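You operate a simulated robot arm through the tools that you are given. There is no shell and no other tool.

You run a simulated robot arm. Do the job below in one go: nothing can be reset, and whatever is moved stays where it is left.

Task
Sand the glaze off the brake shoe's lining and clean up after.
Fine: Use the green sanding pad and put it back, lay the shoe on the green mat, then wipe up the lining dust with the green cloth and put the cloth back. Set down upright: green sanding pad, green cloth. What is to be rubbed or washed off counts as gone when no trace of it is left.

Only the result counts: the job must be done as asked and must still hold three seconds after the hand-in. Knocking over, shifting, dropping, spilling or breaking anything else fails it. Flat cloth is picked up by pressing the open fingertips on it (5 to 10 N) and closing them slowly along it; thin cloth reads only 2 to 8 mm in the jaws.

Robot
A 6-joint arm with a two-finger gripper, fixed in place. Base frame: the origin is at the foot of the arm, x ahead of it, y to its left, z up; the work surface is at about z = 0.85. Readings come in m, rad, newtons and seconds.
Its first joint turns from -2.897 to 2.897 rad. Payload 2.54 kg.
The tool frame sits at the grasp point between the pads (the TCP): z along the fingers, y along the line on which they close. The tips reach 0.03 m beyond it. The gripper opens to 0.116 m. The gripper's body begins 0.095 m behind the TCP.
Orientation is told as [roll, pitch, yaw] about the base's x, y, z axes, in that order, counted from this pose: with the fingers straight down and closing along the base's y, the tool's x points along the base's -x, its y along +y and its z along -z.

Tools
- The arm moves only by the tool apply_moves. Its argument "steps" is a list of rows, each an object of numbers (a shift or turn left out is 0, a gripper value left out holds the last): "tx", "ty", "tz": the shift along the tool's x, y, z in m; "ax", "ay", "az": the turn, a rotation vector about the tool's x, y, z in rad. In form: [{"tx": .., "ty": .., "tz": .., "ax": .., "ay": .., "az": ..}, ...]. A call has 1 to 20 rows; each row shifts and turns the commanded pose from where the row before left it, along the tool's axes as they then stand. "jaw" is the gripper command, from -1 (fully open) to 1 (shut), values between in proportion, set as the call begins (left out, the last holds). A row lasts 0.2 s, in which the tool goes at most 0.05 m and 0.15 rad; a call with a longer step from one row to the next is refused whole, and so is a gripper value outside its range. Where a pose cannot be reached the arm comes as near as it can. A force on the tool above 70 N (or 10 N above the force at the start of the call, whichever is more), or a blocked arm, ends the call early, and 0.2 s more pass. The fingers move at their own pace (about 0.072 m/s each) and stop on an object; they squeeze with about 35 N. The grip force told is the motor's: it shows also when the fingers shut on nothing. Time passes only in rows, and 0.2 s behind the last, so rows that do not move let the fingers close. It gives the time, the measured TCP pose, the force on the tool (base axes), the opening and the grip force at its end, in the units of the frame above (readings bear some noise), with the torque about the TCP (base axes, N m) and any sound that the robot's microphone picked up.
- Cameras (640 x 400 px; columns grow to the right, rows downward): "scene" is fixed at [0.4043, 0.654, 1.4644]; the picture's right is [-0.96, -0.28, 0.00], its down [-0.20, 0.71, -0.67] and it looks along [0.19, -0.65, -0.74] (base axes); focal length 223 px, centre (320, 200). "wrist" rides on the gripper at [0.069, -0.015, -0.122] in the tool frame; the picture's right is [0.22, 0.98, 0.00], its down [-0.83, 0.18, -0.53] and it looks along [-0.52, 0.11, 0.85] (tool axes); focal length 251 px, centre (320, 200). There is no depth. A picture from a camera that has moved, and an enlarged one, comes with that camera's place and axes in the base frame and with its lens. The place of the scene camera against the robot may be out by one fixed shift of up to 0.012 m in any direction.
- snapshot(camera): a new picture of that camera. The clock stands still meanwhile.
- zoom(camera, box): a new picture of the part [left, top, right, bottom] of that camera's present view, enlarged. The clock stands still meanwhile.
- job_done(): hands the job in; it is judged then, once.

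Places have to be worked out from the pictures, the camera data and where the tool is seen. Open the gripper and draw the arm clear of the work before you hand the job in, unless the task says otherwise.

The tools are called after "Call:" as a command line: name --argument value ..., lists and objects as JSON in quotes. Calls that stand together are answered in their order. apply_moves: Moves the arm, as the interface text tells. Its arguments: {"type":"object","properties":{"steps":{"type":"array"},"jaw":{"type":"number"}},"required":["steps"]} The other tools are called the same way: snapshot (camera) takes a picture; zoom (camera, box) takes an enlarged picture of a part of a camera's view; job_done () hands the job in.

At the start:

```text
time_s: 0.0
tcp_pos: [0.4092, 0.3584, 1.2793]
tool_rot: [0.002, -0.001, -0.001]
contact_force: [-0.2, 0.4, 0.7]
moment: [0.0, -0.01, 0.01]
opening: 0.1159
finger_force: 0.1
```

scene: 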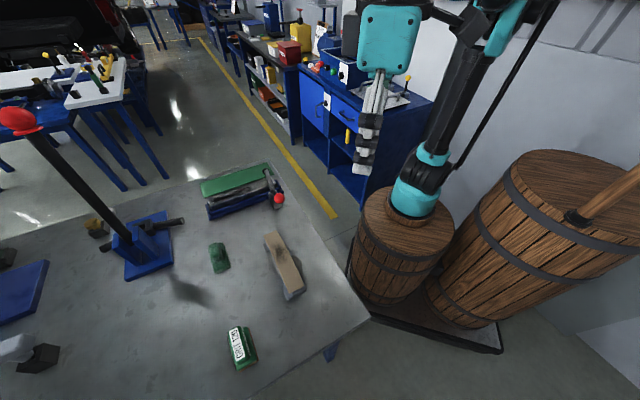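
wrist: 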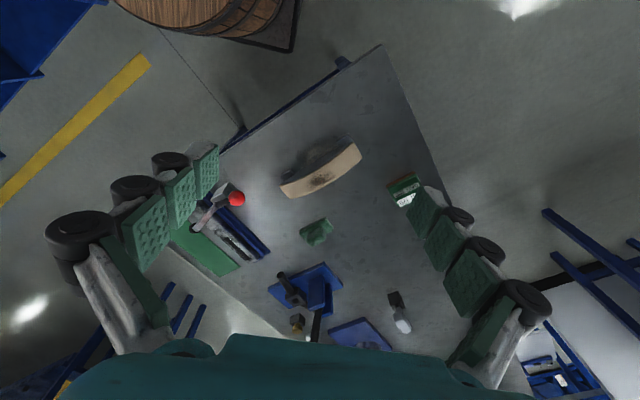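

I'll begin by looking closely at the bench from both cameras to identify the shoe, the pad, the cloth and the mat.

Call:
zoom --camera "scene" --box '[180, 150, 340, 250]'

Call:
zoom --camera "scene" --box '[190, 220, 350, 400]'

Call:
zoom --camera "scene" --box '[0, 180, 200, 400]'

Call:
zoom --camera "wrist" --box '[150, 120, 450, 360]'

```text
4.00 times, centred on (260, 200) of scene
camera zoom: at [0.4043, 0.654, 1.4644], right [-0.96, -0.28, 0.0], down [-0.2, 0.71, -0.67], along [0.19, -0.65, -0.74], focal length 890 px, centre (560, 200)
```

zoom: 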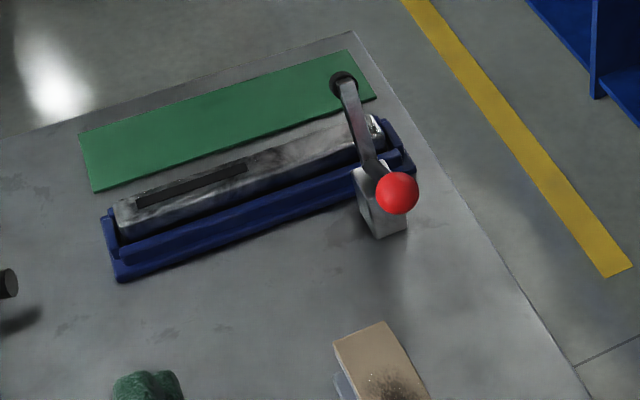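

```text
2.22 times, centred on (270, 310) of scene
camera zoom: at [0.4043, 0.654, 1.4644], right [-0.96, -0.28, 0.0], down [-0.2, 0.71, -0.67], along [0.19, -0.65, -0.74], focal length 495 px, centre (431, -44)
```

zoom: 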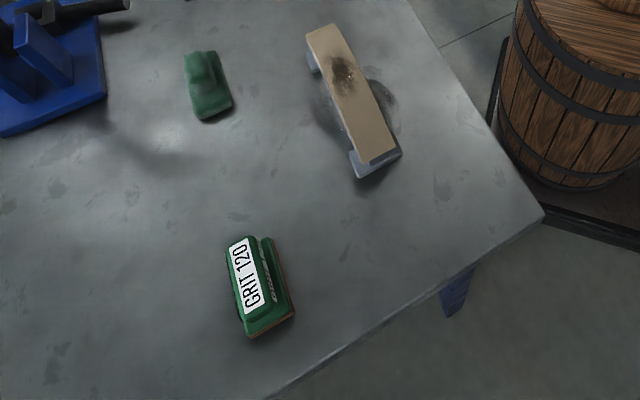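

```text
1.82 times, centred on (100, 290) of scene
camera zoom: at [0.4043, 0.654, 1.4644], right [-0.96, -0.28, 0.0], down [-0.2, 0.71, -0.67], along [0.19, -0.65, -0.74], focal length 405 px, centre (720, 36)
```

zoom: 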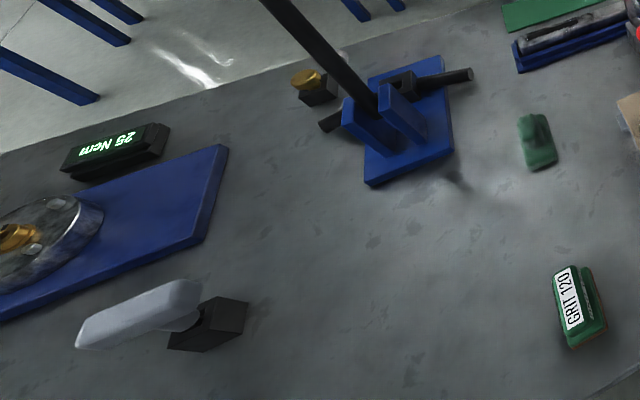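

```text
1.67 times, centred on (300, 240) of wrist
camera zoom: at [0.341, 0.3435, 1.4008], right [-0.22, 0.98, 0.0], down [0.83, 0.18, 0.53], along [0.52, 0.12, -0.84], focal length 419 px, centre (353, 133)
```

zoom: 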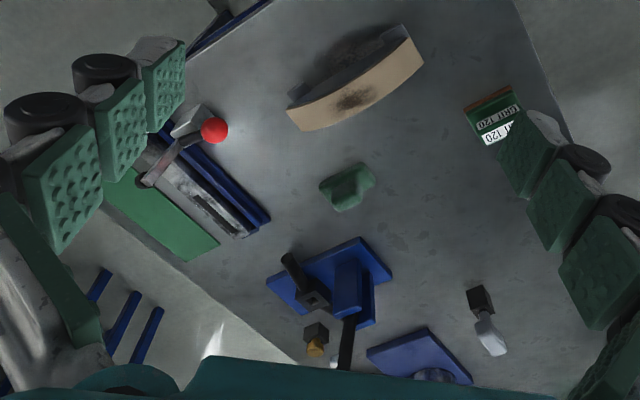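

The pad (block with "GRIT 120") is near (0.60, 0.61), the cloth near (0.79, 0.42), the shoe around (0.59, 0.40) and the mat near (0.92, 0.10). I'll lower the hand a bit over the shoe to see it better with the wrist camera.

Call:
apply_moves --steps '[{"tx": -0.01, "ty": 0.003, "tz": 0.04}, {"tx": -0.01, "ty": 0.003, "tz": 0.04}, {"tx": -0.01, "ty": 0.003, "tz": 0.04}, {"tx": -0.01, "ty": 0.003, "tz": 0.04}]' --jaw -1

Call:
snapshot --camera "wrist"

Call:
zoom --camera "wrist" --box '[200, 80, 460, 240]'

```text
time_s: 1.0
tcp_pos: [0.4488, 0.3701, 1.1188]
tool_rot: [0.004, -0.001, 0.0]
contact_force: [-0.2, 0.1, 0.3]
moment: [0.02, 0.01, 0.01]
opening: 0.1158
finger_force: 0.0
```

```text
taken
camera wrist: at [0.3801, 0.3559, 1.2403], right [-0.21, 0.98, 0.0], down [0.83, 0.18, 0.53], along [0.52, 0.12, -0.84], focal length 251 px, centre (320, 200)
```

wrist: 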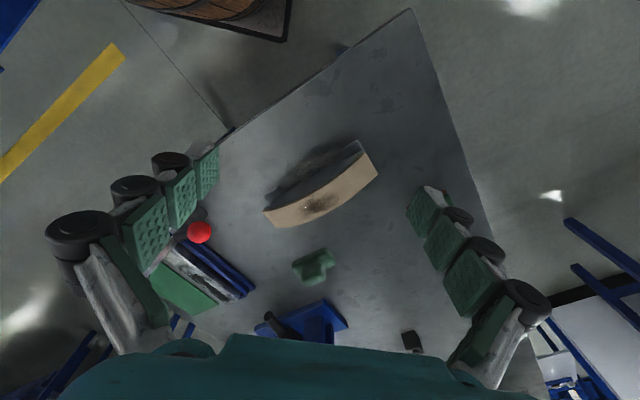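

```text
2.46 times, centred on (330, 160) of wrist
camera zoom: at [0.3801, 0.3559, 1.2403], right [-0.21, 0.98, 0.0], down [0.83, 0.18, 0.53], along [0.52, 0.12, -0.84], focal length 619 px, centre (295, 298)
```

zoom: 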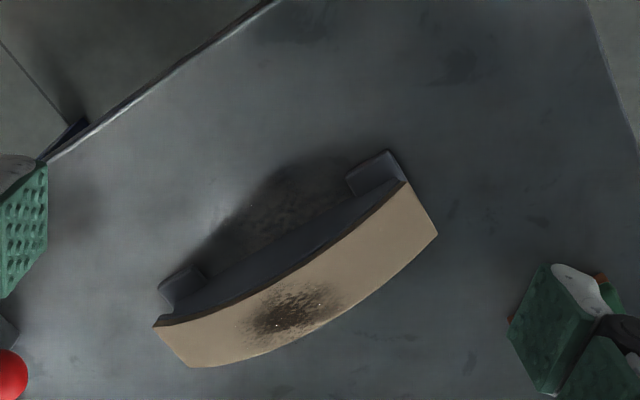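

The shoe stands as an arch, lining up, with the dark glaze at about (0.586, 0.400, 0.925). Next I move to look at the sanding pad up close.

Call:
apply_moves --steps '[{"tx": 0, "ty": 0.045, "tz": 0.01}, {"tx": 0, "ty": 0.045, "tz": 0.01}, {"tx": 0, "ty": 0.045, "tz": 0.01}, {"tx": 0, "ty": 0.045, "tz": 0.01}, {"tx": 0, "ty": 0.025, "tz": 0.01}, {"tx": 0, "ty": 0.0, "tz": 0.02}]'

Call:
snapshot --camera "wrist"

Call:
zoom --camera "wrist" --box '[230, 120, 410, 270]'

```text
time_s: 2.4
tcp_pos: [0.4514, 0.577, 1.0512]
tool_rot: [0.002, -0.002, 0.0]
contact_force: [0.4, -0.6, 0.3]
moment: [0.06, 0.03, -0.01]
opening: 0.1157
finger_force: 0.1
```

```text
taken
camera wrist: at [0.382, 0.562, 1.1722], right [-0.22, 0.98, 0.0], down [0.83, 0.18, 0.53], along [0.52, 0.12, -0.84], focal length 251 px, centre (320, 200)
```

wrist: 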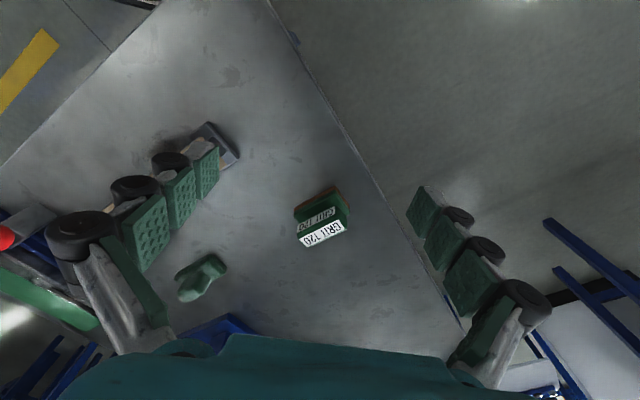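

```text
2.67 times, centred on (320, 195) of wrist
camera zoom: at [0.382, 0.562, 1.1722], right [-0.22, 0.98, 0.0], down [0.83, 0.18, 0.53], along [0.52, 0.12, -0.84], focal length 670 px, centre (320, 213)
```

zoom: 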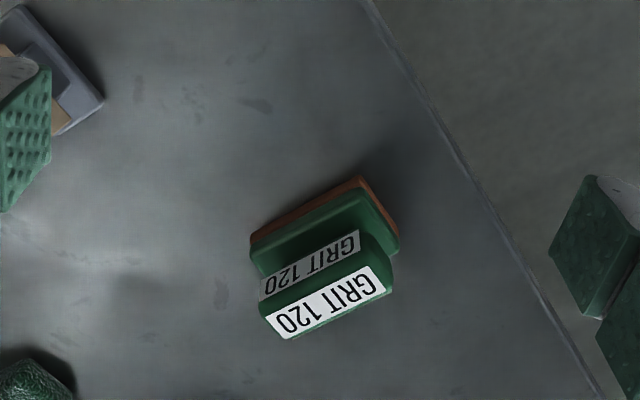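

The pad is a block with a narrower handle, brown grit face down, long axis at about 134°. Now I look at the mat and the vise-like thing in front of it.

Call:
apply_moves --steps '[{"tx": -0.0175, "ty": -0.0398, "tz": -0.005}, {"tx": -0.0175, "ty": -0.0398, "tz": -0.005}, {"tx": -0.0175, "ty": -0.0398, "tz": -0.005}, {"tx": -0.0175, "ty": -0.0398, "tz": -0.005}, {"tx": -0.0175, "ty": -0.0398, "tz": -0.005}, {"tx": -0.0175, "ty": -0.0398, "tz": -0.005}, {"tx": -0.0175, "ty": -0.0398, "tz": -0.005}, {"tx": -0.0175, "ty": -0.0398, "tz": -0.005}, {"tx": -0.0175, "ty": -0.0398, "tz": -0.005}, {"tx": -0.0175, "ty": -0.0398, "tz": -0.005}, {"tx": -0.0175, "ty": -0.0398, "tz": -0.005}, {"tx": -0.0175, "ty": -0.0398, "tz": -0.005}]'

Call:
snapshot --camera "wrist"

Call:
zoom --camera "wrist" --box '[160, 80, 480, 280]'

Call:
snapshot --camera "scene"

```text
time_s: 5.0
tcp_pos: [0.6599, 0.098, 1.1075]
tool_rot: [0.003, -0.001, 0.002]
contact_force: [0.6, 0.4, 0.1]
moment: [-0.02, -0.01, -0.03]
opening: 0.1161
finger_force: 0.0
```

```text
taken
camera wrist: at [0.5905, 0.0838, 1.2294], right [-0.22, 0.98, 0.0], down [0.83, 0.18, 0.53], along [0.52, 0.12, -0.84], focal length 251 px, centre (320, 200)
```

wrist: 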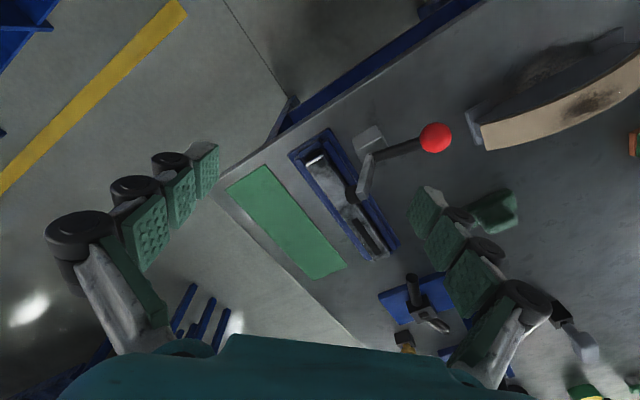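

```text
2.00 times, centred on (320, 180) of wrist
camera zoom: at [0.5905, 0.0838, 1.2294], right [-0.22, 0.98, 0.0], down [0.83, 0.18, 0.53], along [0.52, 0.12, -0.84], focal length 503 px, centre (320, 240)
```

zoom: 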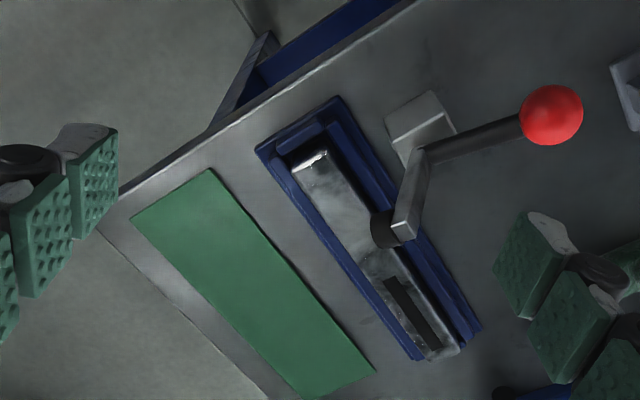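

```text
taken
```

scene: 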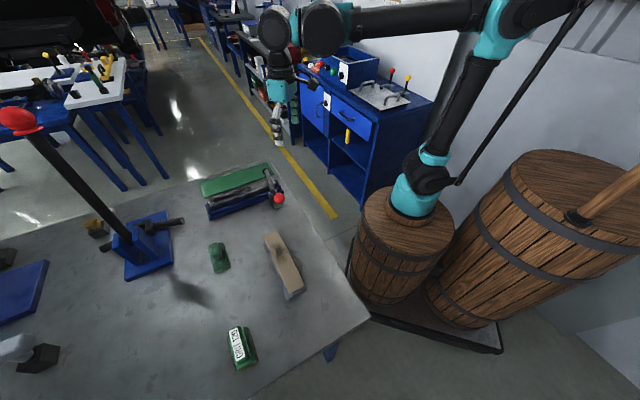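

The mat's centre is about (0.91, 0.10), long axis at 45°, and the clamp device with its red knob at about (0.655, 0.243, 0.95) must be avoided. Now I go above the sanding pad and turn the wrist to align with it.

Call:
apply_moves --steps '[{"tx": 0.005, "ty": 0.0431, "tz": 0.004}, {"tx": 0.005, "ty": 0.0431, "tz": 0.004}, {"tx": 0.005, "ty": 0.0431, "tz": 0.004}, {"tx": 0.005, "ty": 0.0431, "tz": 0.004}, {"tx": 0.005, "ty": 0.0431, "tz": 0.004}, {"tx": 0.005, "ty": 0.0431, "tz": 0.004}, {"tx": 0.005, "ty": 0.0431, "tz": 0.004}, {"tx": 0.005, "ty": 0.0431, "tz": 0.004}, {"tx": 0.005, "ty": 0.0431, "tz": 0.004}, {"tx": 0.005, "ty": 0.0431, "tz": 0.004}, {"tx": 0.005, "ty": 0.0431, "tz": 0.004}, {"tx": 0.005, "ty": 0.0431, "tz": 0.004}, {"az": 0.125}, {"az": 0.125}, {"az": 0.125}, {"az": 0.125}, {"az": 0.125}, {"az": 0.125}]'

Call:
snapshot --camera "wrist"

Call:
zoom --camera "wrist" --box '[240, 70, 400, 220]'

```text
time_s: 8.8
tcp_pos: [0.5991, 0.6149, 1.0621]
tool_rot: [0.003, 0.001, -0.751]
contact_force: [0.2, 0.8, 0.5]
moment: [0.01, -0.01, 0.02]
opening: 0.1156
finger_force: 0.0
```

```text
taken
camera wrist: at [0.5395, 0.6519, 1.1838], right [0.51, 0.86, 0.0], down [0.73, -0.43, 0.53], along [0.46, -0.27, -0.85], focal length 251 px, centre (320, 200)
```

wrist: 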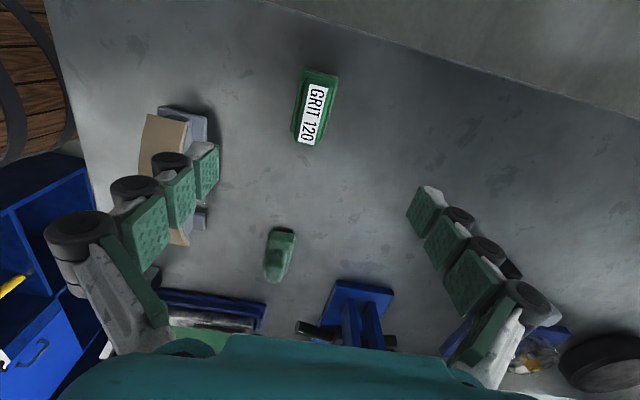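

```text
2.67 times, centred on (320, 145) of wrist
camera zoom: at [0.5395, 0.6519, 1.1838], right [0.51, 0.86, 0.0], down [0.73, -0.43, 0.53], along [0.46, -0.27, -0.85], focal length 670 px, centre (320, 347)
```

zoom: 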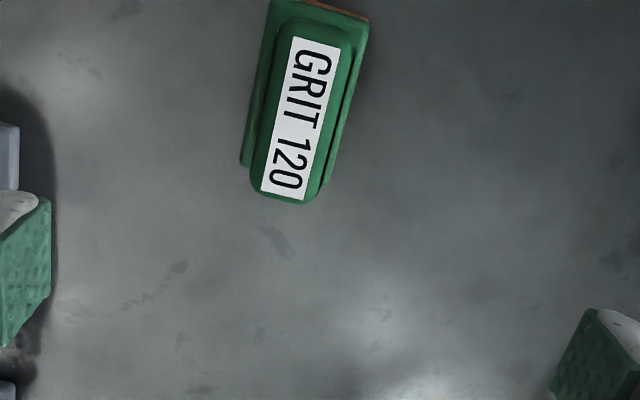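

The pad is centred near (0.592, 0.612) with the wrist yaw matching its axis. I shift slightly sideways and go down part-way, then check again.

Call:
apply_moves --steps '[{"tx": 0.003, "ty": -0.007, "tz": 0.03}, {"tz": 0.04}, {"tz": 0.04}]'

Call:
zoom --camera "wrist" --box '[200, 60, 440, 260]'

Call:
zoom --camera "scene" --box '[170, 270, 330, 390]'

```text
time_s: 9.6
tcp_pos: [0.5907, 0.6105, 0.9516]
tool_rot: [0.002, 0.0, -0.749]
contact_force: [0.6, 0.3, -1.2]
moment: [-0.02, -0.02, 0.0]
opening: 0.1157
finger_force: 0.1
```

```text
2.00 times, centred on (320, 160) of wrist
camera zoom: at [0.5311, 0.6476, 1.0733], right [0.51, 0.86, 0.0], down [0.73, -0.43, 0.53], along [0.46, -0.27, -0.85], focal length 503 px, centre (320, 280)
```

zoom: 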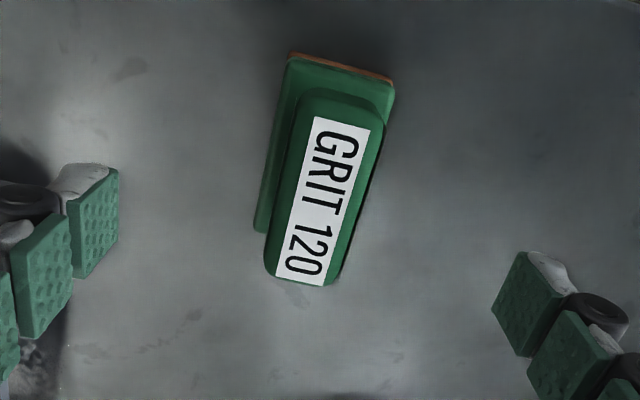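

```text
3.33 times, centred on (250, 330) of scene
camera zoom: at [0.4043, 0.654, 1.4644], right [-0.96, -0.28, 0.0], down [-0.2, 0.71, -0.67], along [0.19, -0.65, -0.74], focal length 742 px, centre (553, -233)
```

zoom: 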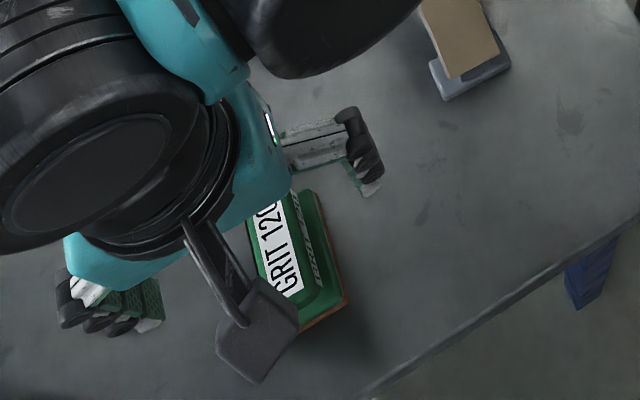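

The handle top is at z ≈ 0.917 and the base flange top ≈ 0.878, so I'll lower the TCP to about 0.913 with tips just above the flange.

Call:
apply_moves --steps '[{"ty": 0.001, "tz": 0.02}, {"tz": 0.018}, {}]'

Call:
zoom --camera "wrist" --box '[200, 60, 440, 260]'

Call:
zoom --camera "scene" --box '[170, 270, 330, 390]'

```text
time_s: 10.4
tcp_pos: [0.5926, 0.6115, 0.9138]
tool_rot: [0.001, 0.001, -0.747]
contact_force: [0.7, 0.4, 0.9]
moment: [0.01, -0.01, -0.01]
opening: 0.1158
finger_force: 0.0
```

```text
2.00 times, centred on (320, 160) of wrist
camera zoom: at [0.5323, 0.6491, 1.0357], right [0.51, 0.86, 0.0], down [0.73, -0.43, 0.53], along [0.46, -0.27, -0.85], focal length 503 px, centre (320, 280)
```

zoom: 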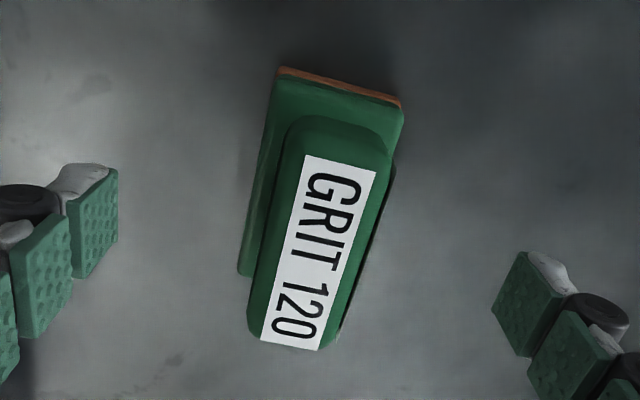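

```text
3.33 times, centred on (250, 330) of scene
camera zoom: at [0.4043, 0.654, 1.4644], right [-0.96, -0.28, 0.0], down [-0.2, 0.71, -0.67], along [0.19, -0.65, -0.74], focal length 742 px, centre (553, -233)
```

zoom: 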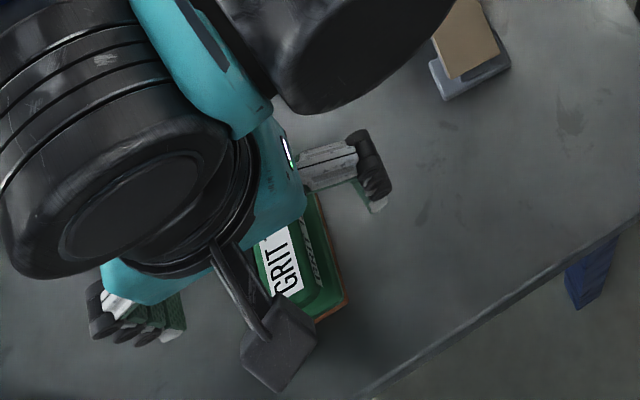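

Alignment looks good; the handle lies midway between the fingers. Closing the gripper on the handle.

Call:
apply_moves --steps '[{}, {}, {}, {}, {}]' --jaw 1

Call:
zoom --camera "wrist" --box '[200, 60, 440, 260]'

```text
time_s: 11.6
tcp_pos: [0.5925, 0.6125, 0.9146]
tool_rot: [0.001, 0.0, -0.748]
contact_force: [0.3, -0.1, 2.7]
moment: [0.03, 0.03, -0.04]
opening: 0.0291
finger_force: 35.0
```

```text
2.00 times, centred on (320, 160) of wrist
camera zoom: at [0.5322, 0.649, 1.036], right [0.51, 0.86, 0.0], down [0.73, -0.43, 0.53], along [0.46, -0.27, -0.85], focal length 503 px, centre (320, 280)
```

zoom: 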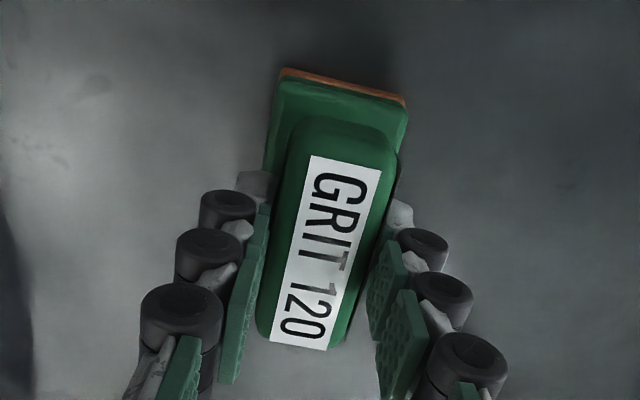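

The handle is held firmly (opening 0.029 m), with the grip pose at (0.5925, 0.6125, 0.9146). I lift it straight up and move to a spot beside the shoe to look at the lining along its length.

Call:
apply_moves --steps '[{"tz": -0.02}, {"tz": -0.04}, {"tz": -0.04}, {"tz": -0.03}, {"tx": -0.005, "ty": -0.04}, {"tx": -0.005, "ty": -0.04}, {"tx": -0.005, "ty": -0.04}, {"tx": -0.005, "ty": -0.04}, {}]'

Call:
snapshot --camera "wrist"

Call:
zoom --camera "wrist" --box '[200, 100, 440, 300]'

Call:
zoom --camera "scene" --box '[200, 200, 360, 320]'

```text
time_s: 13.6
tcp_pos: [0.4979, 0.4781, 1.0427]
tool_rot: [0.003, 0.0, -0.749]
contact_force: [0.2, 0.2, -1.2]
moment: [0.0, -0.02, 0.01]
opening: 0.0288
finger_force: 35.3
```

```text
taken
camera wrist: at [0.4365, 0.5161, 1.1636], right [0.51, 0.86, 0.0], down [0.73, -0.43, 0.53], along [0.46, -0.27, -0.85], focal length 251 px, centre (320, 200)
```

wrist: 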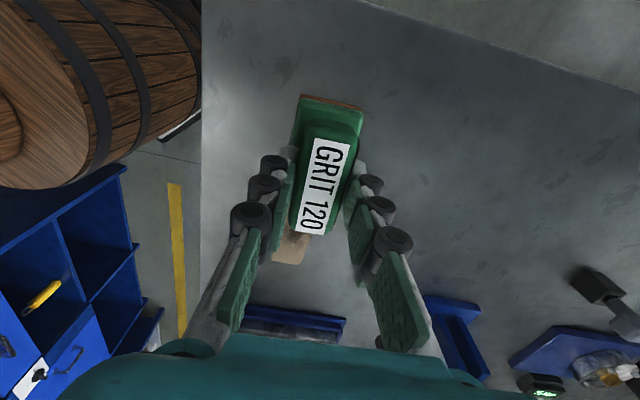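

```text
2.00 times, centred on (320, 200) of wrist
camera zoom: at [0.4365, 0.5161, 1.1636], right [0.51, 0.86, 0.0], down [0.73, -0.43, 0.53], along [0.46, -0.27, -0.85], focal length 503 px, centre (320, 200)
```

zoom: 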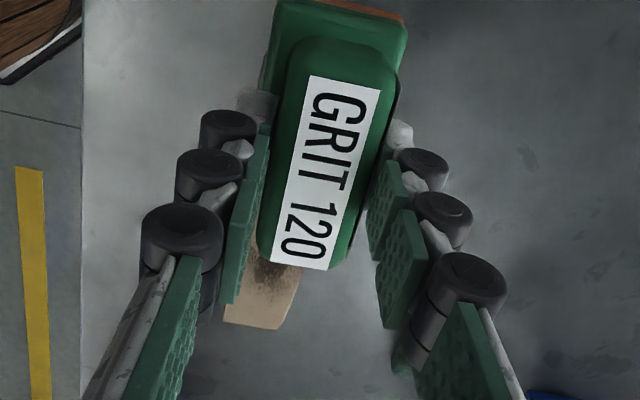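

```text
3.33 times, centred on (280, 260) of scene
camera zoom: at [0.4043, 0.654, 1.4644], right [-0.96, -0.28, 0.0], down [-0.2, 0.71, -0.67], along [0.19, -0.65, -0.74], focal length 742 px, centre (453, 0)
```

zoom: 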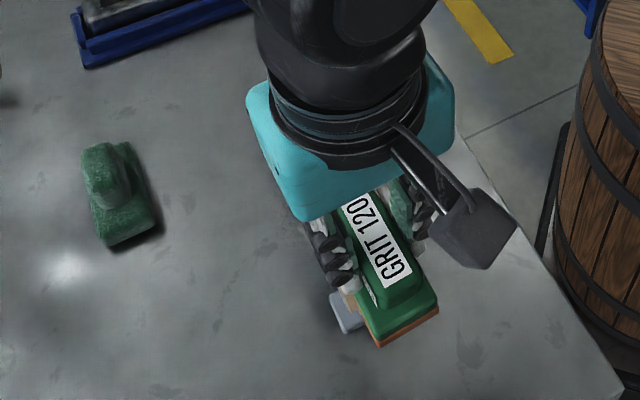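

The pad and hand block the shoe from here, so I shift sideways (tool +y) for a free oblique view of the lining.

Call:
apply_moves --steps '[{"tx": -0.02, "ty": 0.04}, {"tx": -0.02, "ty": 0.04}, {"tx": -0.02, "ty": 0.035}, {}]'

Call:
snapshot --camera "wrist"

Call:
zoom --camera "wrist" --box '[90, 80, 290, 260]'

```text
time_s: 14.6
tcp_pos: [0.6176, 0.522, 1.0419]
tool_rot: [0.0, -0.001, -0.747]
contact_force: [0.8, 0.5, -2.1]
moment: [0.01, 0.03, -0.01]
opening: 0.0288
finger_force: 34.9
```

```text
taken
camera wrist: at [0.5588, 0.5586, 1.1649], right [0.51, 0.86, 0.0], down [0.73, -0.43, 0.53], along [0.46, -0.27, -0.85], focal length 251 px, centre (320, 200)
```

wrist: 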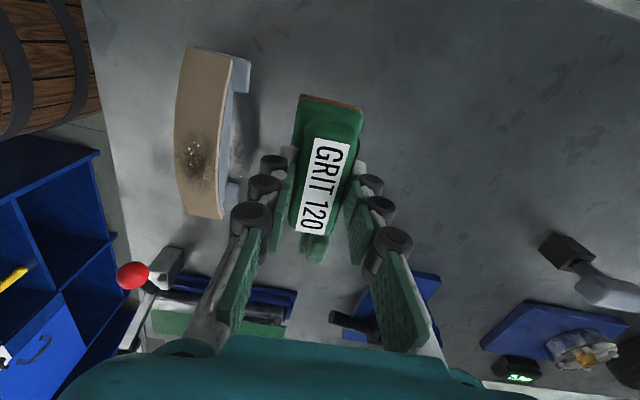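

```text
2.22 times, centred on (190, 170) of wrist
camera zoom: at [0.5588, 0.5586, 1.1649], right [0.51, 0.86, 0.0], down [0.73, -0.43, 0.53], along [0.46, -0.27, -0.85], focal length 559 px, centre (609, 267)
```

zoom: 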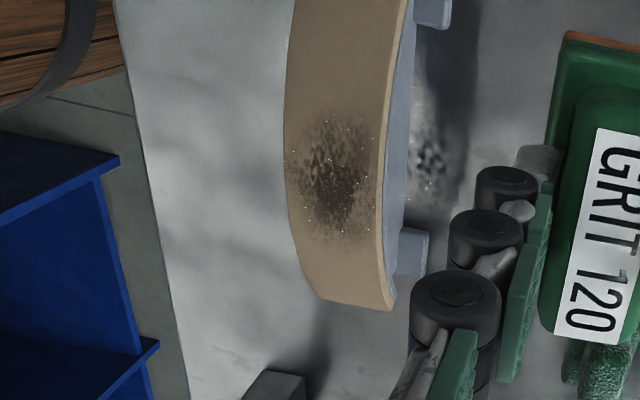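

The glaze sits on the crown of the arch at about (0.581, 0.400, 0.925), and I can see dark dust on the bench beside/under the shoe too. I move the pad above the glaze, parallel to the shoe.

Call:
apply_moves --steps '[{"tx": -0.0182, "ty": -0.038}, {"tx": -0.0182, "ty": -0.038}, {"tx": -0.0182, "ty": -0.038}, {"tz": 0.015, "az": 0.02}, {}]'

Call:
zoom --camera "scene" --box '[200, 200, 360, 320]'

Call:
snapshot --camera "wrist"

```text
time_s: 15.8
tcp_pos: [0.5833, 0.402, 1.0278]
tool_rot: [0.003, 0.0, -0.771]
contact_force: [0.0, 0.1, -2.0]
moment: [-0.02, 0.01, -0.01]
opening: 0.0289
finger_force: 35.2
```

```text
3.33 times, centred on (280, 260) of scene
camera zoom: at [0.4043, 0.654, 1.4644], right [-0.96, -0.28, 0.0], down [-0.2, 0.71, -0.67], along [0.19, -0.65, -0.74], focal length 742 px, centre (453, 0)
```

zoom: 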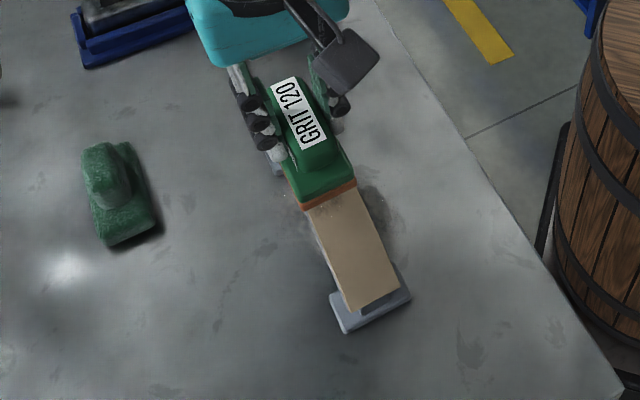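

```text
taken
camera wrist: at [0.5233, 0.4407, 1.1488], right [0.53, 0.85, 0.0], down [0.72, -0.45, 0.53], along [0.46, -0.28, -0.85], focal length 251 px, centre (320, 200)
```

wrist: 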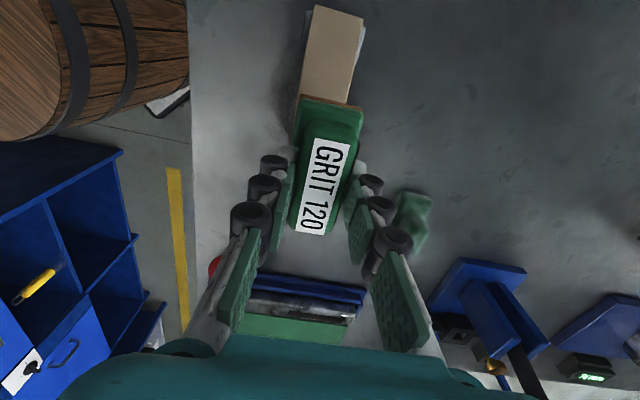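

The pad lines up with the lining. I lower it in small steps to feel for contact.

Call:
apply_moves --steps '[{"tx": 0.0, "tz": 0.015}, {"tz": 0.01}, {"tz": 0.004}, {}]'

```text
time_s: 16.8
tcp_pos: [0.5819, 0.4038, 0.9987]
tool_rot: [0.001, -0.002, -0.77]
contact_force: [1.1, 0.1, -0.7]
moment: [0.01, 0.0, -0.01]
opening: 0.0287
finger_force: 35.4
```

Call:
apply_moves --steps '[{"tz": 0.003}, {"tz": 0.003}, {"tz": 0.002}, {}]'

```text
time_s: 17.8
tcp_pos: [0.5833, 0.4047, 0.9922]
tool_rot: [0.003, -0.001, -0.77]
contact_force: [2.4, 3.1, 17.9]
moment: [-0.02, -0.16, 0.03]
opening: 0.029
finger_force: 35.1
```

Contact at TCP z ≈ 0.992 with about 18 N, so the crown is at about 0.927. Now a gentle first rocking stroke following the arc, watching the force.

Call:
apply_moves --steps '[{"tx": 0.0115, "tz": 0.0003, "ay": -0.05}, {"tx": 0.0115, "tz": 0.0003, "ay": -0.05}, {"tx": -0.0115, "tz": 0.0003, "ay": 0.05}, {"tx": -0.0115, "tz": 0.0003, "ay": 0.05}, {"tx": -0.0115, "tz": 0.0003, "ay": 0.05}, {"tx": -0.0115, "tz": 0.0003, "ay": 0.05}, {"tx": 0.0115, "tz": 0.0003, "ay": -0.05}, {"tx": 0.0115, "tz": 0.0003, "ay": -0.05}]'

Call:
zoom --camera "scene" --box '[200, 200, 360, 320]'

```text
time_s: 19.6
tcp_pos: [0.5834, 0.4043, 0.9935]
tool_rot: [0.003, -0.001, -0.77]
contact_force: [1.2, -2.7, 10.5]
moment: [-0.19, -0.05, 0.0]
opening: 0.029
finger_force: 35.3
```

```text
3.33 times, centred on (280, 260) of scene
camera zoom: at [0.4043, 0.654, 1.4644], right [-0.96, -0.28, 0.0], down [-0.2, 0.71, -0.67], along [0.19, -0.65, -0.74], focal length 742 px, centre (453, 0)
```

zoom: 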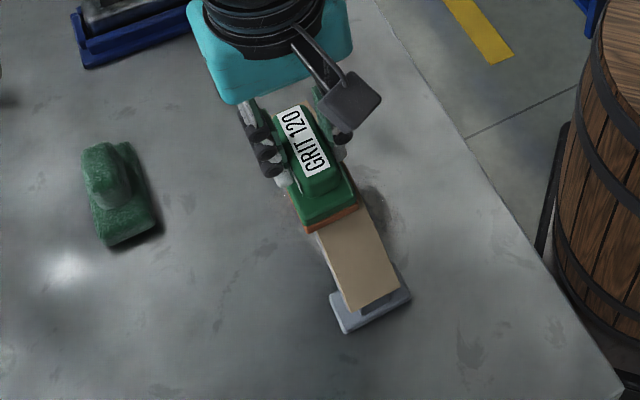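

The shoe stayed put and the force is about 10 N. Now a full-length rocking cycle over ±0.25 rad.

Call:
apply_moves --steps '[{"tx": 0.0115, "tz": 0.0003, "ay": -0.05}, {"tx": 0.0115, "tz": 0.0003, "ay": -0.05}, {"tx": 0.0115, "tz": 0.0003, "ay": -0.05}, {"tx": 0.0115, "tz": 0.0003, "ay": -0.05}, {"tx": 0.0115, "tz": 0.0003, "ay": -0.05}, {"tx": -0.0115, "tz": 0.0003, "ay": 0.05}, {"tx": -0.0115, "tz": 0.0003, "ay": 0.05}, {"tx": -0.0115, "tz": 0.0003, "ay": 0.05}, {"tx": -0.0115, "tz": 0.0003, "ay": 0.05}, {"tx": -0.0115, "tz": 0.0003, "ay": 0.05}]'

Call:
apply_moves --steps '[{"tx": -0.0115, "tz": 0.0003, "ay": 0.05}, {"tx": -0.0115, "tz": 0.0003, "ay": 0.05}, {"tx": -0.0115, "tz": 0.0003, "ay": 0.05}, {"tx": -0.0115, "tz": 0.0003, "ay": 0.05}, {"tx": -0.0115, "tz": 0.0003, "ay": 0.05}]'

Call:
zoom --camera "scene" --box '[200, 200, 360, 320]'

```text
time_s: 21.8
tcp_pos: [0.5839, 0.404, 0.9922]
tool_rot: [0.002, -0.001, -0.768]
contact_force: [0.9, 1.9, 13.1]
moment: [0.02, -0.05, 0.0]
opening: 0.0286
finger_force: 34.6
```

```text
time_s: 23.0
tcp_pos: [0.6242, 0.3653, 0.9841]
tool_rot: [0.004, 0.25, -0.768]
contact_force: [-0.5, -1.9, 51.5]
moment: [-0.14, 0.03, -0.03]
opening: 0.0287
finger_force: 35.6
```

```text
3.33 times, centred on (280, 260) of scene
camera zoom: at [0.4043, 0.654, 1.4644], right [-0.96, -0.28, 0.0], down [-0.2, 0.71, -0.67], along [0.19, -0.65, -0.74], focal length 742 px, centre (453, 0)
```

zoom: 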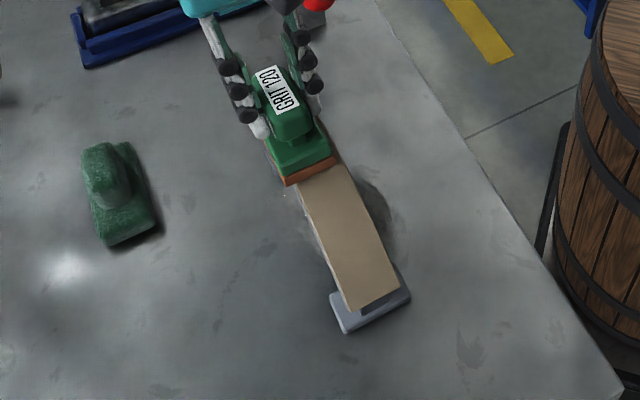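

Force rose to 51 N at this end, so the arc is flatter than I assumed. I ease off and go back to the crown, reading the force on the way.

Call:
apply_moves --steps '[{"tz": -0.002}]'

Call:
apply_moves --steps '[{"tx": 0.0115, "tz": 0.0003, "ay": -0.05}, {"tx": 0.0115, "tz": 0.0003, "ay": -0.05}]'

Call:
apply_moves --steps '[{"tx": 0.0115, "tz": 0.0003, "ay": -0.05}, {"tx": 0.0115, "tz": 0.0003, "ay": -0.05}, {"tx": 0.0115, "tz": 0.0003, "ay": -0.05}]'

Call:
apply_moves --steps '[{"tx": 0.0115, "tz": 0.0003, "ay": -0.05}, {"tx": 0.0115, "tz": 0.0003, "ay": -0.05}, {"tx": 0.0115, "tz": 0.0003, "ay": -0.05}]'

Call:
apply_moves --steps '[{"tx": 0.0115, "tz": 0.0003, "ay": -0.05}, {"tx": 0.0115, "tz": 0.0003, "ay": -0.05}]'

Call:
zoom --camera "scene" --box '[200, 200, 360, 320]'

Call:
snapshot --camera "wrist"

```text
time_s: 23.4
tcp_pos: [0.6258, 0.3645, 0.9846]
tool_rot: [0.001, 0.246, -0.769]
contact_force: [-1.4, -0.7, 8.1]
moment: [0.07, 0.03, 0.03]
opening: 0.0289
finger_force: 34.7
```

```text
time_s: 24.0
tcp_pos: [0.6094, 0.3811, 0.9904]
tool_rot: [0.003, 0.149, -0.769]
contact_force: [-0.3, 0.4, -0.9]
moment: [-0.05, 0.0, 0.0]
opening: 0.0287
finger_force: 34.6
```

```text
time_s: 24.8
tcp_pos: [0.5834, 0.4033, 0.9929]
tool_rot: [0.002, -0.002, -0.769]
contact_force: [0.3, 0.3, -1.4]
moment: [0.04, 0.01, 0.01]
opening: 0.0289
finger_force: 35.3
```

```text
time_s: 25.6
tcp_pos: [0.5591, 0.4295, 0.9899]
tool_rot: [0.0, -0.151, -0.77]
contact_force: [0.7, -0.7, -0.8]
moment: [0.03, 0.03, -0.02]
opening: 0.0287
finger_force: 35.0
```

```text
time_s: 26.2
tcp_pos: [0.5425, 0.4434, 0.9864]
tool_rot: [0.001, -0.249, -0.771]
contact_force: [0.0, -0.1, -0.4]
moment: [0.06, 0.0, 0.03]
opening: 0.0292
finger_force: 34.8
```

```text
3.33 times, centred on (280, 260) of scene
camera zoom: at [0.4043, 0.654, 1.4644], right [-0.96, -0.28, 0.0], down [-0.2, 0.71, -0.67], along [0.19, -0.65, -0.74], focal length 742 px, centre (453, 0)
```

zoom: 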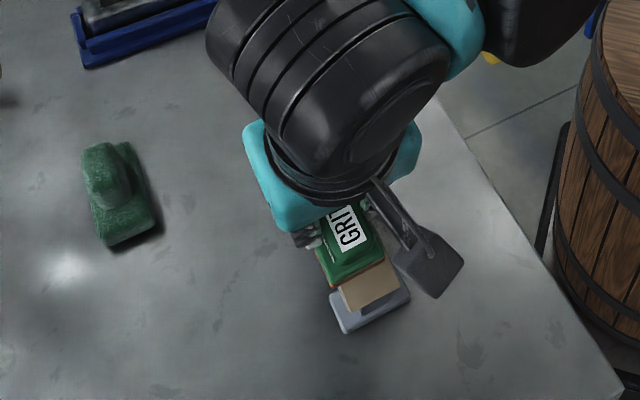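

```text
taken
camera wrist: at [0.4632, 0.5012, 1.0871], right [0.53, 0.85, -0.05], down [0.61, -0.34, 0.72], along [0.59, -0.41, -0.69], focal length 251 px, centre (320, 200)
```

wrist: 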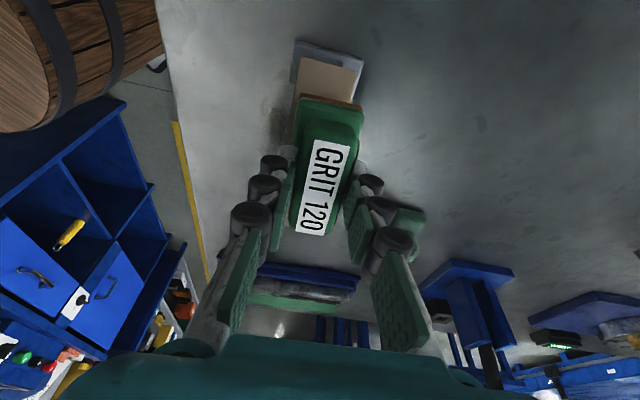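

Contact stiffness is about 20 N/mm. I lift off, level the pad and move aside to inspect the lining.

Call:
apply_moves --steps '[{"tz": -0.02}, {"tx": -0.0115, "ay": 0.05}, {"tx": -0.0115, "ay": 0.05}, {"tx": -0.0115, "ay": 0.05}, {"tx": -0.0115, "ay": 0.05}, {"tx": -0.0115, "ay": 0.05}, {"tz": -0.03}, {"ty": 0.04}, {"ty": 0.04}, {"ty": 0.035}, {}]'

Call:
snapshot --camera "wrist"

Call:
zoom --camera "wrist" --box '[90, 80, 290, 260]'

```text
time_s: 28.6
tcp_pos: [0.6591, 0.4918, 1.0421]
tool_rot: [0.001, -0.001, -0.768]
contact_force: [-0.7, -0.1, -1.9]
moment: [0.0, 0.01, 0.0]
opening: 0.0289
finger_force: 34.7
```

```text
taken
camera wrist: at [0.599, 0.5289, 1.1635], right [0.53, 0.85, 0.0], down [0.72, -0.44, 0.53], along [0.46, -0.28, -0.85], focal length 251 px, centre (320, 200)
```

wrist: 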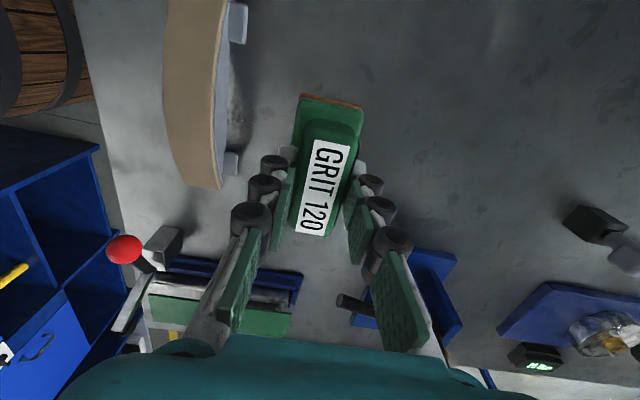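

```text
2.22 times, centred on (190, 170) of wrist
camera zoom: at [0.599, 0.5289, 1.1635], right [0.53, 0.85, 0.0], down [0.72, -0.44, 0.53], along [0.46, -0.28, -0.85], focal length 559 px, centre (609, 267)
```

zoom: 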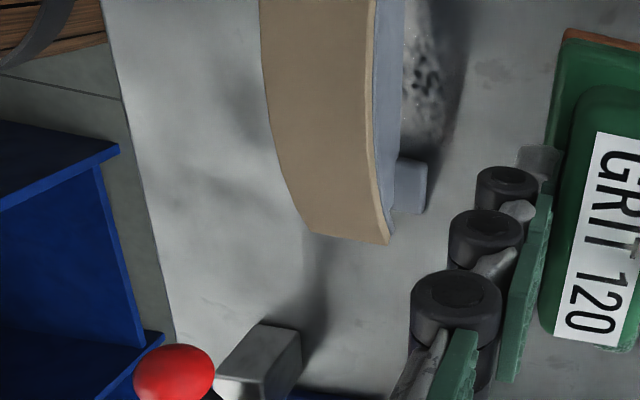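

The glaze looks gone; let me zoom in for any trace.

Call:
zoom --camera "wrist" --box '[155, 0, 265, 70]'

Call:
zoom --camera "wrist" --box '[155, 60, 265, 190]'

Call:
zoom --camera "scene" --box '[250, 220, 320, 310]'

```text
5.71 times, centred on (210, 35) of wrist
camera zoom: at [0.599, 0.5289, 1.1635], right [0.53, 0.85, 0.0], down [0.72, -0.44, 0.53], along [0.46, -0.28, -0.85], focal length 1437 px, centre (949, 1143)
```

zoom: 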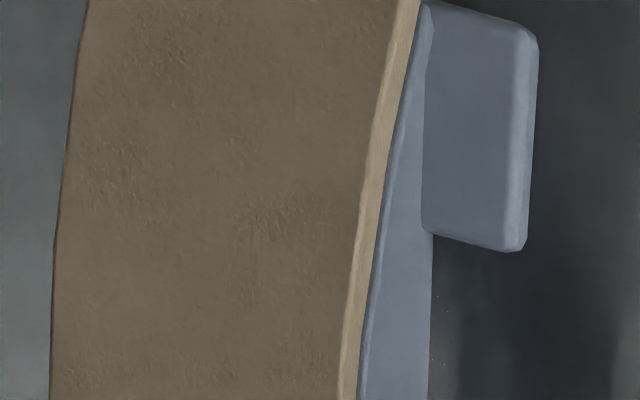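

```text
3.08 times, centred on (210, 125) of wrist
camera zoom: at [0.599, 0.5289, 1.1635], right [0.53, 0.85, 0.0], down [0.72, -0.44, 0.53], along [0.46, -0.28, -0.85], focal length 774 px, centre (658, 431)
```

zoom: 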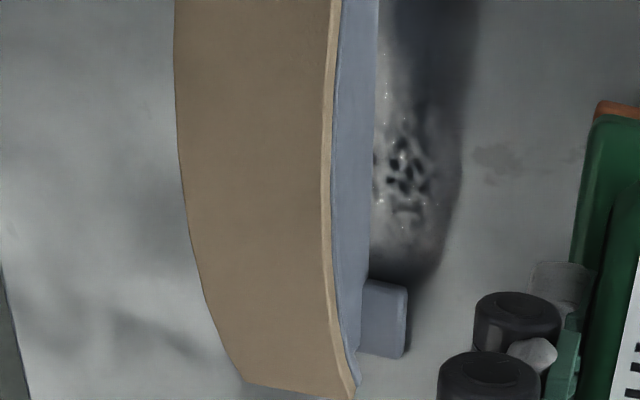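

```text
4.44 times, centred on (285, 265) of scene
camera zoom: at [0.4043, 0.654, 1.4644], right [-0.96, -0.28, 0.0], down [-0.2, 0.71, -0.67], along [0.19, -0.65, -0.74], focal length 990 px, centre (476, -89)
```

zoom: 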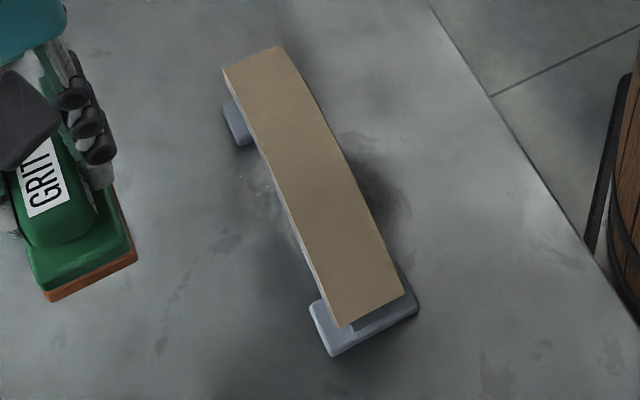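

The lining looks clean; one more close zoom exactly where the glaze was.

Call:
zoom --camera "wrist" --box '[158, 80, 228, 145]'

Call:
zoom --camera "scene" --box '[262, 230, 302, 270]'

```text
6.15 times, centred on (193, 112) of wrist
camera zoom: at [0.599, 0.5289, 1.1635], right [0.53, 0.85, 0.0], down [0.72, -0.44, 0.53], along [0.46, -0.28, -0.85], focal length 1547 px, centre (1102, 738)
```

zoom: 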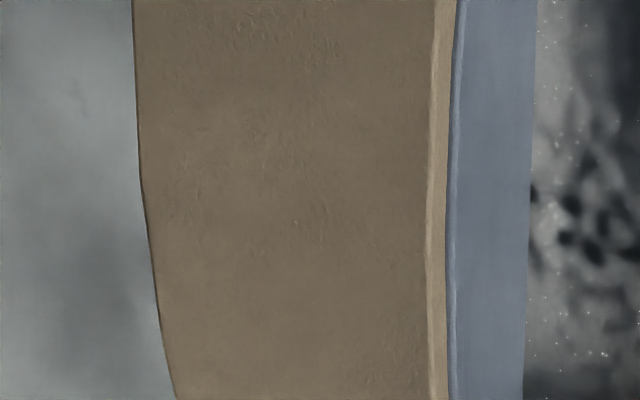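

```text
10.00 times, centred on (282, 250) of scene
camera zoom: at [0.4043, 0.654, 1.4644], right [-0.96, -0.28, 0.0], down [-0.2, 0.71, -0.67], along [0.19, -0.65, -0.74], focal length 2226 px, centre (700, -300)
```

zoom: 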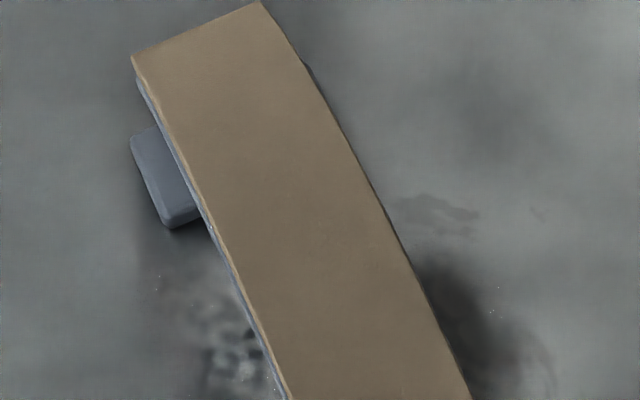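

I think I see one tiny glint left at the glaze centre, so I'll do a second sanding pass to be sure.

Call:
apply_moves --steps '[{"tx": -0.0023, "ty": -0.0386}, {"tx": -0.0023, "ty": -0.0386}, {"tx": -0.0023, "ty": -0.0386}, {"tz": 0.025}, {"tz": 0.015}, {"tz": 0.006}, {}]'

Call:
apply_moves --steps '[{"tz": 0.003}, {"tz": 0.002}, {}]'

```text
time_s: 30.2
tcp_pos: [0.5851, 0.4022, 0.9978]
tool_rot: [0.002, 0.001, -0.771]
contact_force: [-0.6, 0.4, -1.7]
moment: [-0.02, 0.02, -0.02]
opening: 0.0288
finger_force: 35.1
```

```text
time_s: 31.0
tcp_pos: [0.5844, 0.4016, 0.9922]
tool_rot: [0.003, 0.0, -0.77]
contact_force: [0.7, 0.2, -2.1]
moment: [-0.02, 0.01, 0.03]
opening: 0.0288
finger_force: 35.4
```

Call:
apply_moves --steps '[{"tz": 0.001}, {"tz": 0.001}, {}]'

```text
time_s: 31.8
tcp_pos: [0.5852, 0.4022, 0.9917]
tool_rot: [0.002, 0.001, -0.769]
contact_force: [0.2, 3.0, 19.7]
moment: [0.04, 0.0, -0.01]
opening: 0.0289
finger_force: 35.1
```

About 20 N of contact at the crown. Stroking ±0.15–0.2 rad with small sideways offsets.

Call:
apply_moves --steps '[{"tx": 0.012, "tz": 0.0003, "ay": -0.05}, {"tx": 0.012, "tz": 0.0003, "ay": -0.05}, {"tx": 0.012, "tz": 0.0003, "ay": -0.05}, {"tx": -0.012, "tz": 0.0003, "ay": 0.05}, {"tx": -0.012, "tz": 0.0003, "ay": 0.05}, {"tx": -0.012, "tz": 0.0003, "ay": 0.05}, {"tx": -0.012, "tz": 0.0003, "ay": 0.05}, {"tx": -0.012, "tz": 0.0003, "ay": 0.05}, {"tx": -0.012, "tz": 0.0003, "ay": 0.05}, {"tx": 0.012, "ty": 0.002, "tz": 0.0003, "ay": -0.05}, {"tx": 0.012, "ty": 0.002, "tz": 0.0003, "ay": -0.05}, {"tx": 0.012, "tz": 0.0003, "ay": -0.05}]'

Call:
apply_moves --steps '[{"tx": 0.012, "tz": 0.0003, "ay": -0.05}, {"tx": 0.012, "tz": 0.0003, "ay": -0.05}, {"tx": 0.012, "tz": 0.0003, "ay": -0.05}, {"tx": 0.012, "tz": 0.0003, "ay": -0.05}, {"tx": -0.012, "ty": -0.002, "tz": 0.0003, "ay": 0.05}, {"tx": -0.012, "ty": -0.002, "tz": 0.0003, "ay": 0.05}, {"tx": -0.012, "ty": -0.002, "tz": 0.0003, "ay": 0.05}, {"tx": -0.012, "ty": -0.002, "tz": 0.0003, "ay": 0.05}, {"tx": -0.012, "tz": 0.0003, "ay": 0.05}, {"tx": -0.012, "tz": 0.0003, "ay": 0.05}, {"tx": -0.012, "tz": 0.0003, "ay": 0.05}, {"tx": 0.012, "tz": 0.0003, "ay": -0.05}, {"tx": 0.012, "tz": 0.0003, "ay": -0.05}, {"tx": 0.012, "tz": 0.0003, "ay": -0.05}]'

```text
time_s: 34.4
tcp_pos: [0.5869, 0.4061, 0.9915]
tool_rot: [0.001, -0.001, -0.768]
contact_force: [0.6, 0.1, 0.2]
moment: [-0.01, 0.01, 0.0]
opening: 0.0286
finger_force: 34.6
```

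```text
time_s: 37.4
tcp_pos: [0.5826, 0.3991, 0.9913]
tool_rot: [0.003, -0.001, -0.769]
contact_force: [7.8, -8.8, 39.6]
moment: [-0.65, -0.56, -0.01]
opening: 0.0289
finger_force: 35.2
```

Force varies with the sideways offset. I lift off and inspect again from the side.

Call:
apply_moves --steps '[{"tz": -0.01}, {"tz": -0.04}, {"ty": 0.04}, {"ty": 0.04}, {"ty": 0.035}, {}]'

Call:
snapshot --camera "wrist"

Call:
zoom --camera "wrist" --box '[158, 80, 228, 145]'

Call:
zoom --camera "wrist" --box '[155, 20, 265, 190]'

Call:
zoom --camera "scene" --box '[250, 220, 320, 310]'

```text
time_s: 38.8
tcp_pos: [0.6614, 0.4815, 1.0401]
tool_rot: [0.002, 0.0, -0.77]
contact_force: [0.5, -0.9, -1.3]
moment: [0.01, -0.01, -0.02]
opening: 0.0289
finger_force: 35.3
```

```text
taken
camera wrist: at [0.6021, 0.5191, 1.1619], right [0.53, 0.85, 0.0], down [0.72, -0.44, 0.53], along [0.46, -0.28, -0.85], focal length 251 px, centre (320, 200)
```

wrist: 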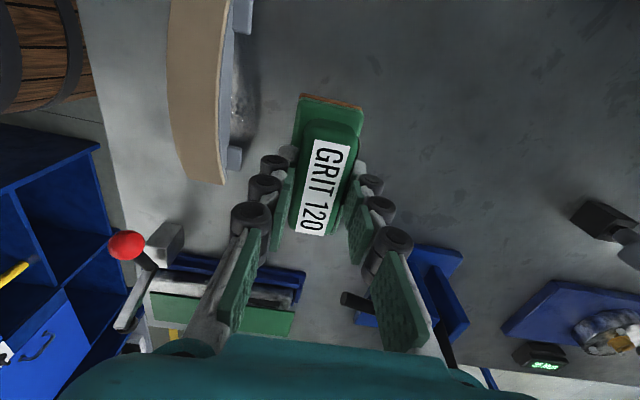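

```text
6.15 times, centred on (193, 112) of wrist
camera zoom: at [0.6021, 0.5191, 1.1619], right [0.53, 0.85, 0.0], down [0.72, -0.44, 0.53], along [0.46, -0.28, -0.85], focal length 1547 px, centre (1102, 738)
```

zoom: 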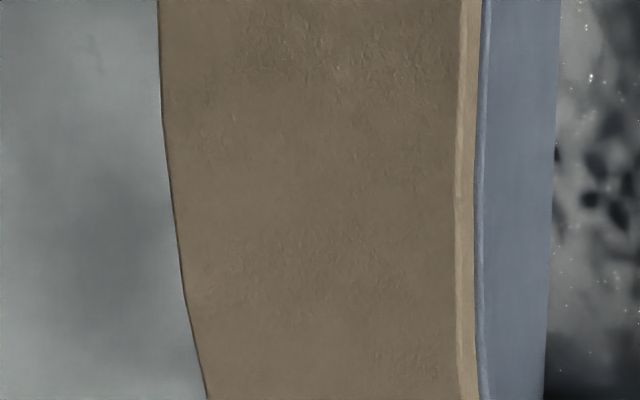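

```text
2.35 times, centred on (210, 105) of wrist
camera zoom: at [0.6021, 0.5191, 1.1619], right [0.53, 0.85, 0.0], down [0.72, -0.44, 0.53], along [0.46, -0.28, -0.85], focal length 592 px, centre (579, 424)
```

zoom: 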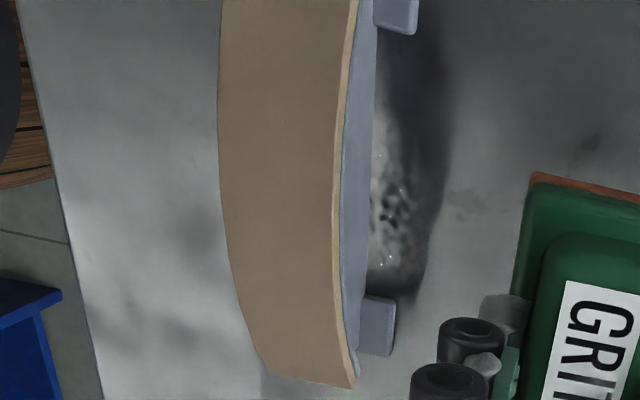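

```text
4.44 times, centred on (285, 265) of scene
camera zoom: at [0.4043, 0.654, 1.4644], right [-0.96, -0.28, 0.0], down [-0.2, 0.71, -0.67], along [0.19, -0.65, -0.74], focal length 990 px, centre (476, -89)
```

zoom: 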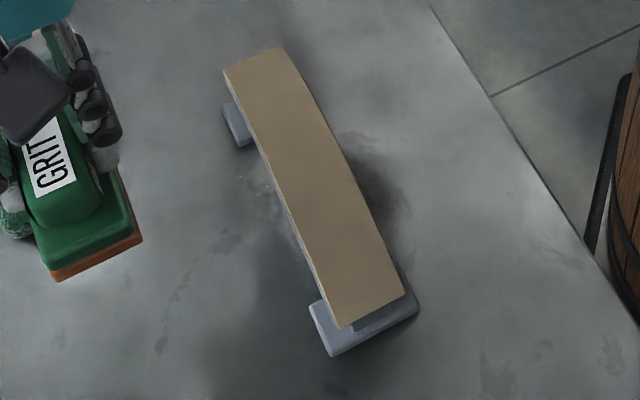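

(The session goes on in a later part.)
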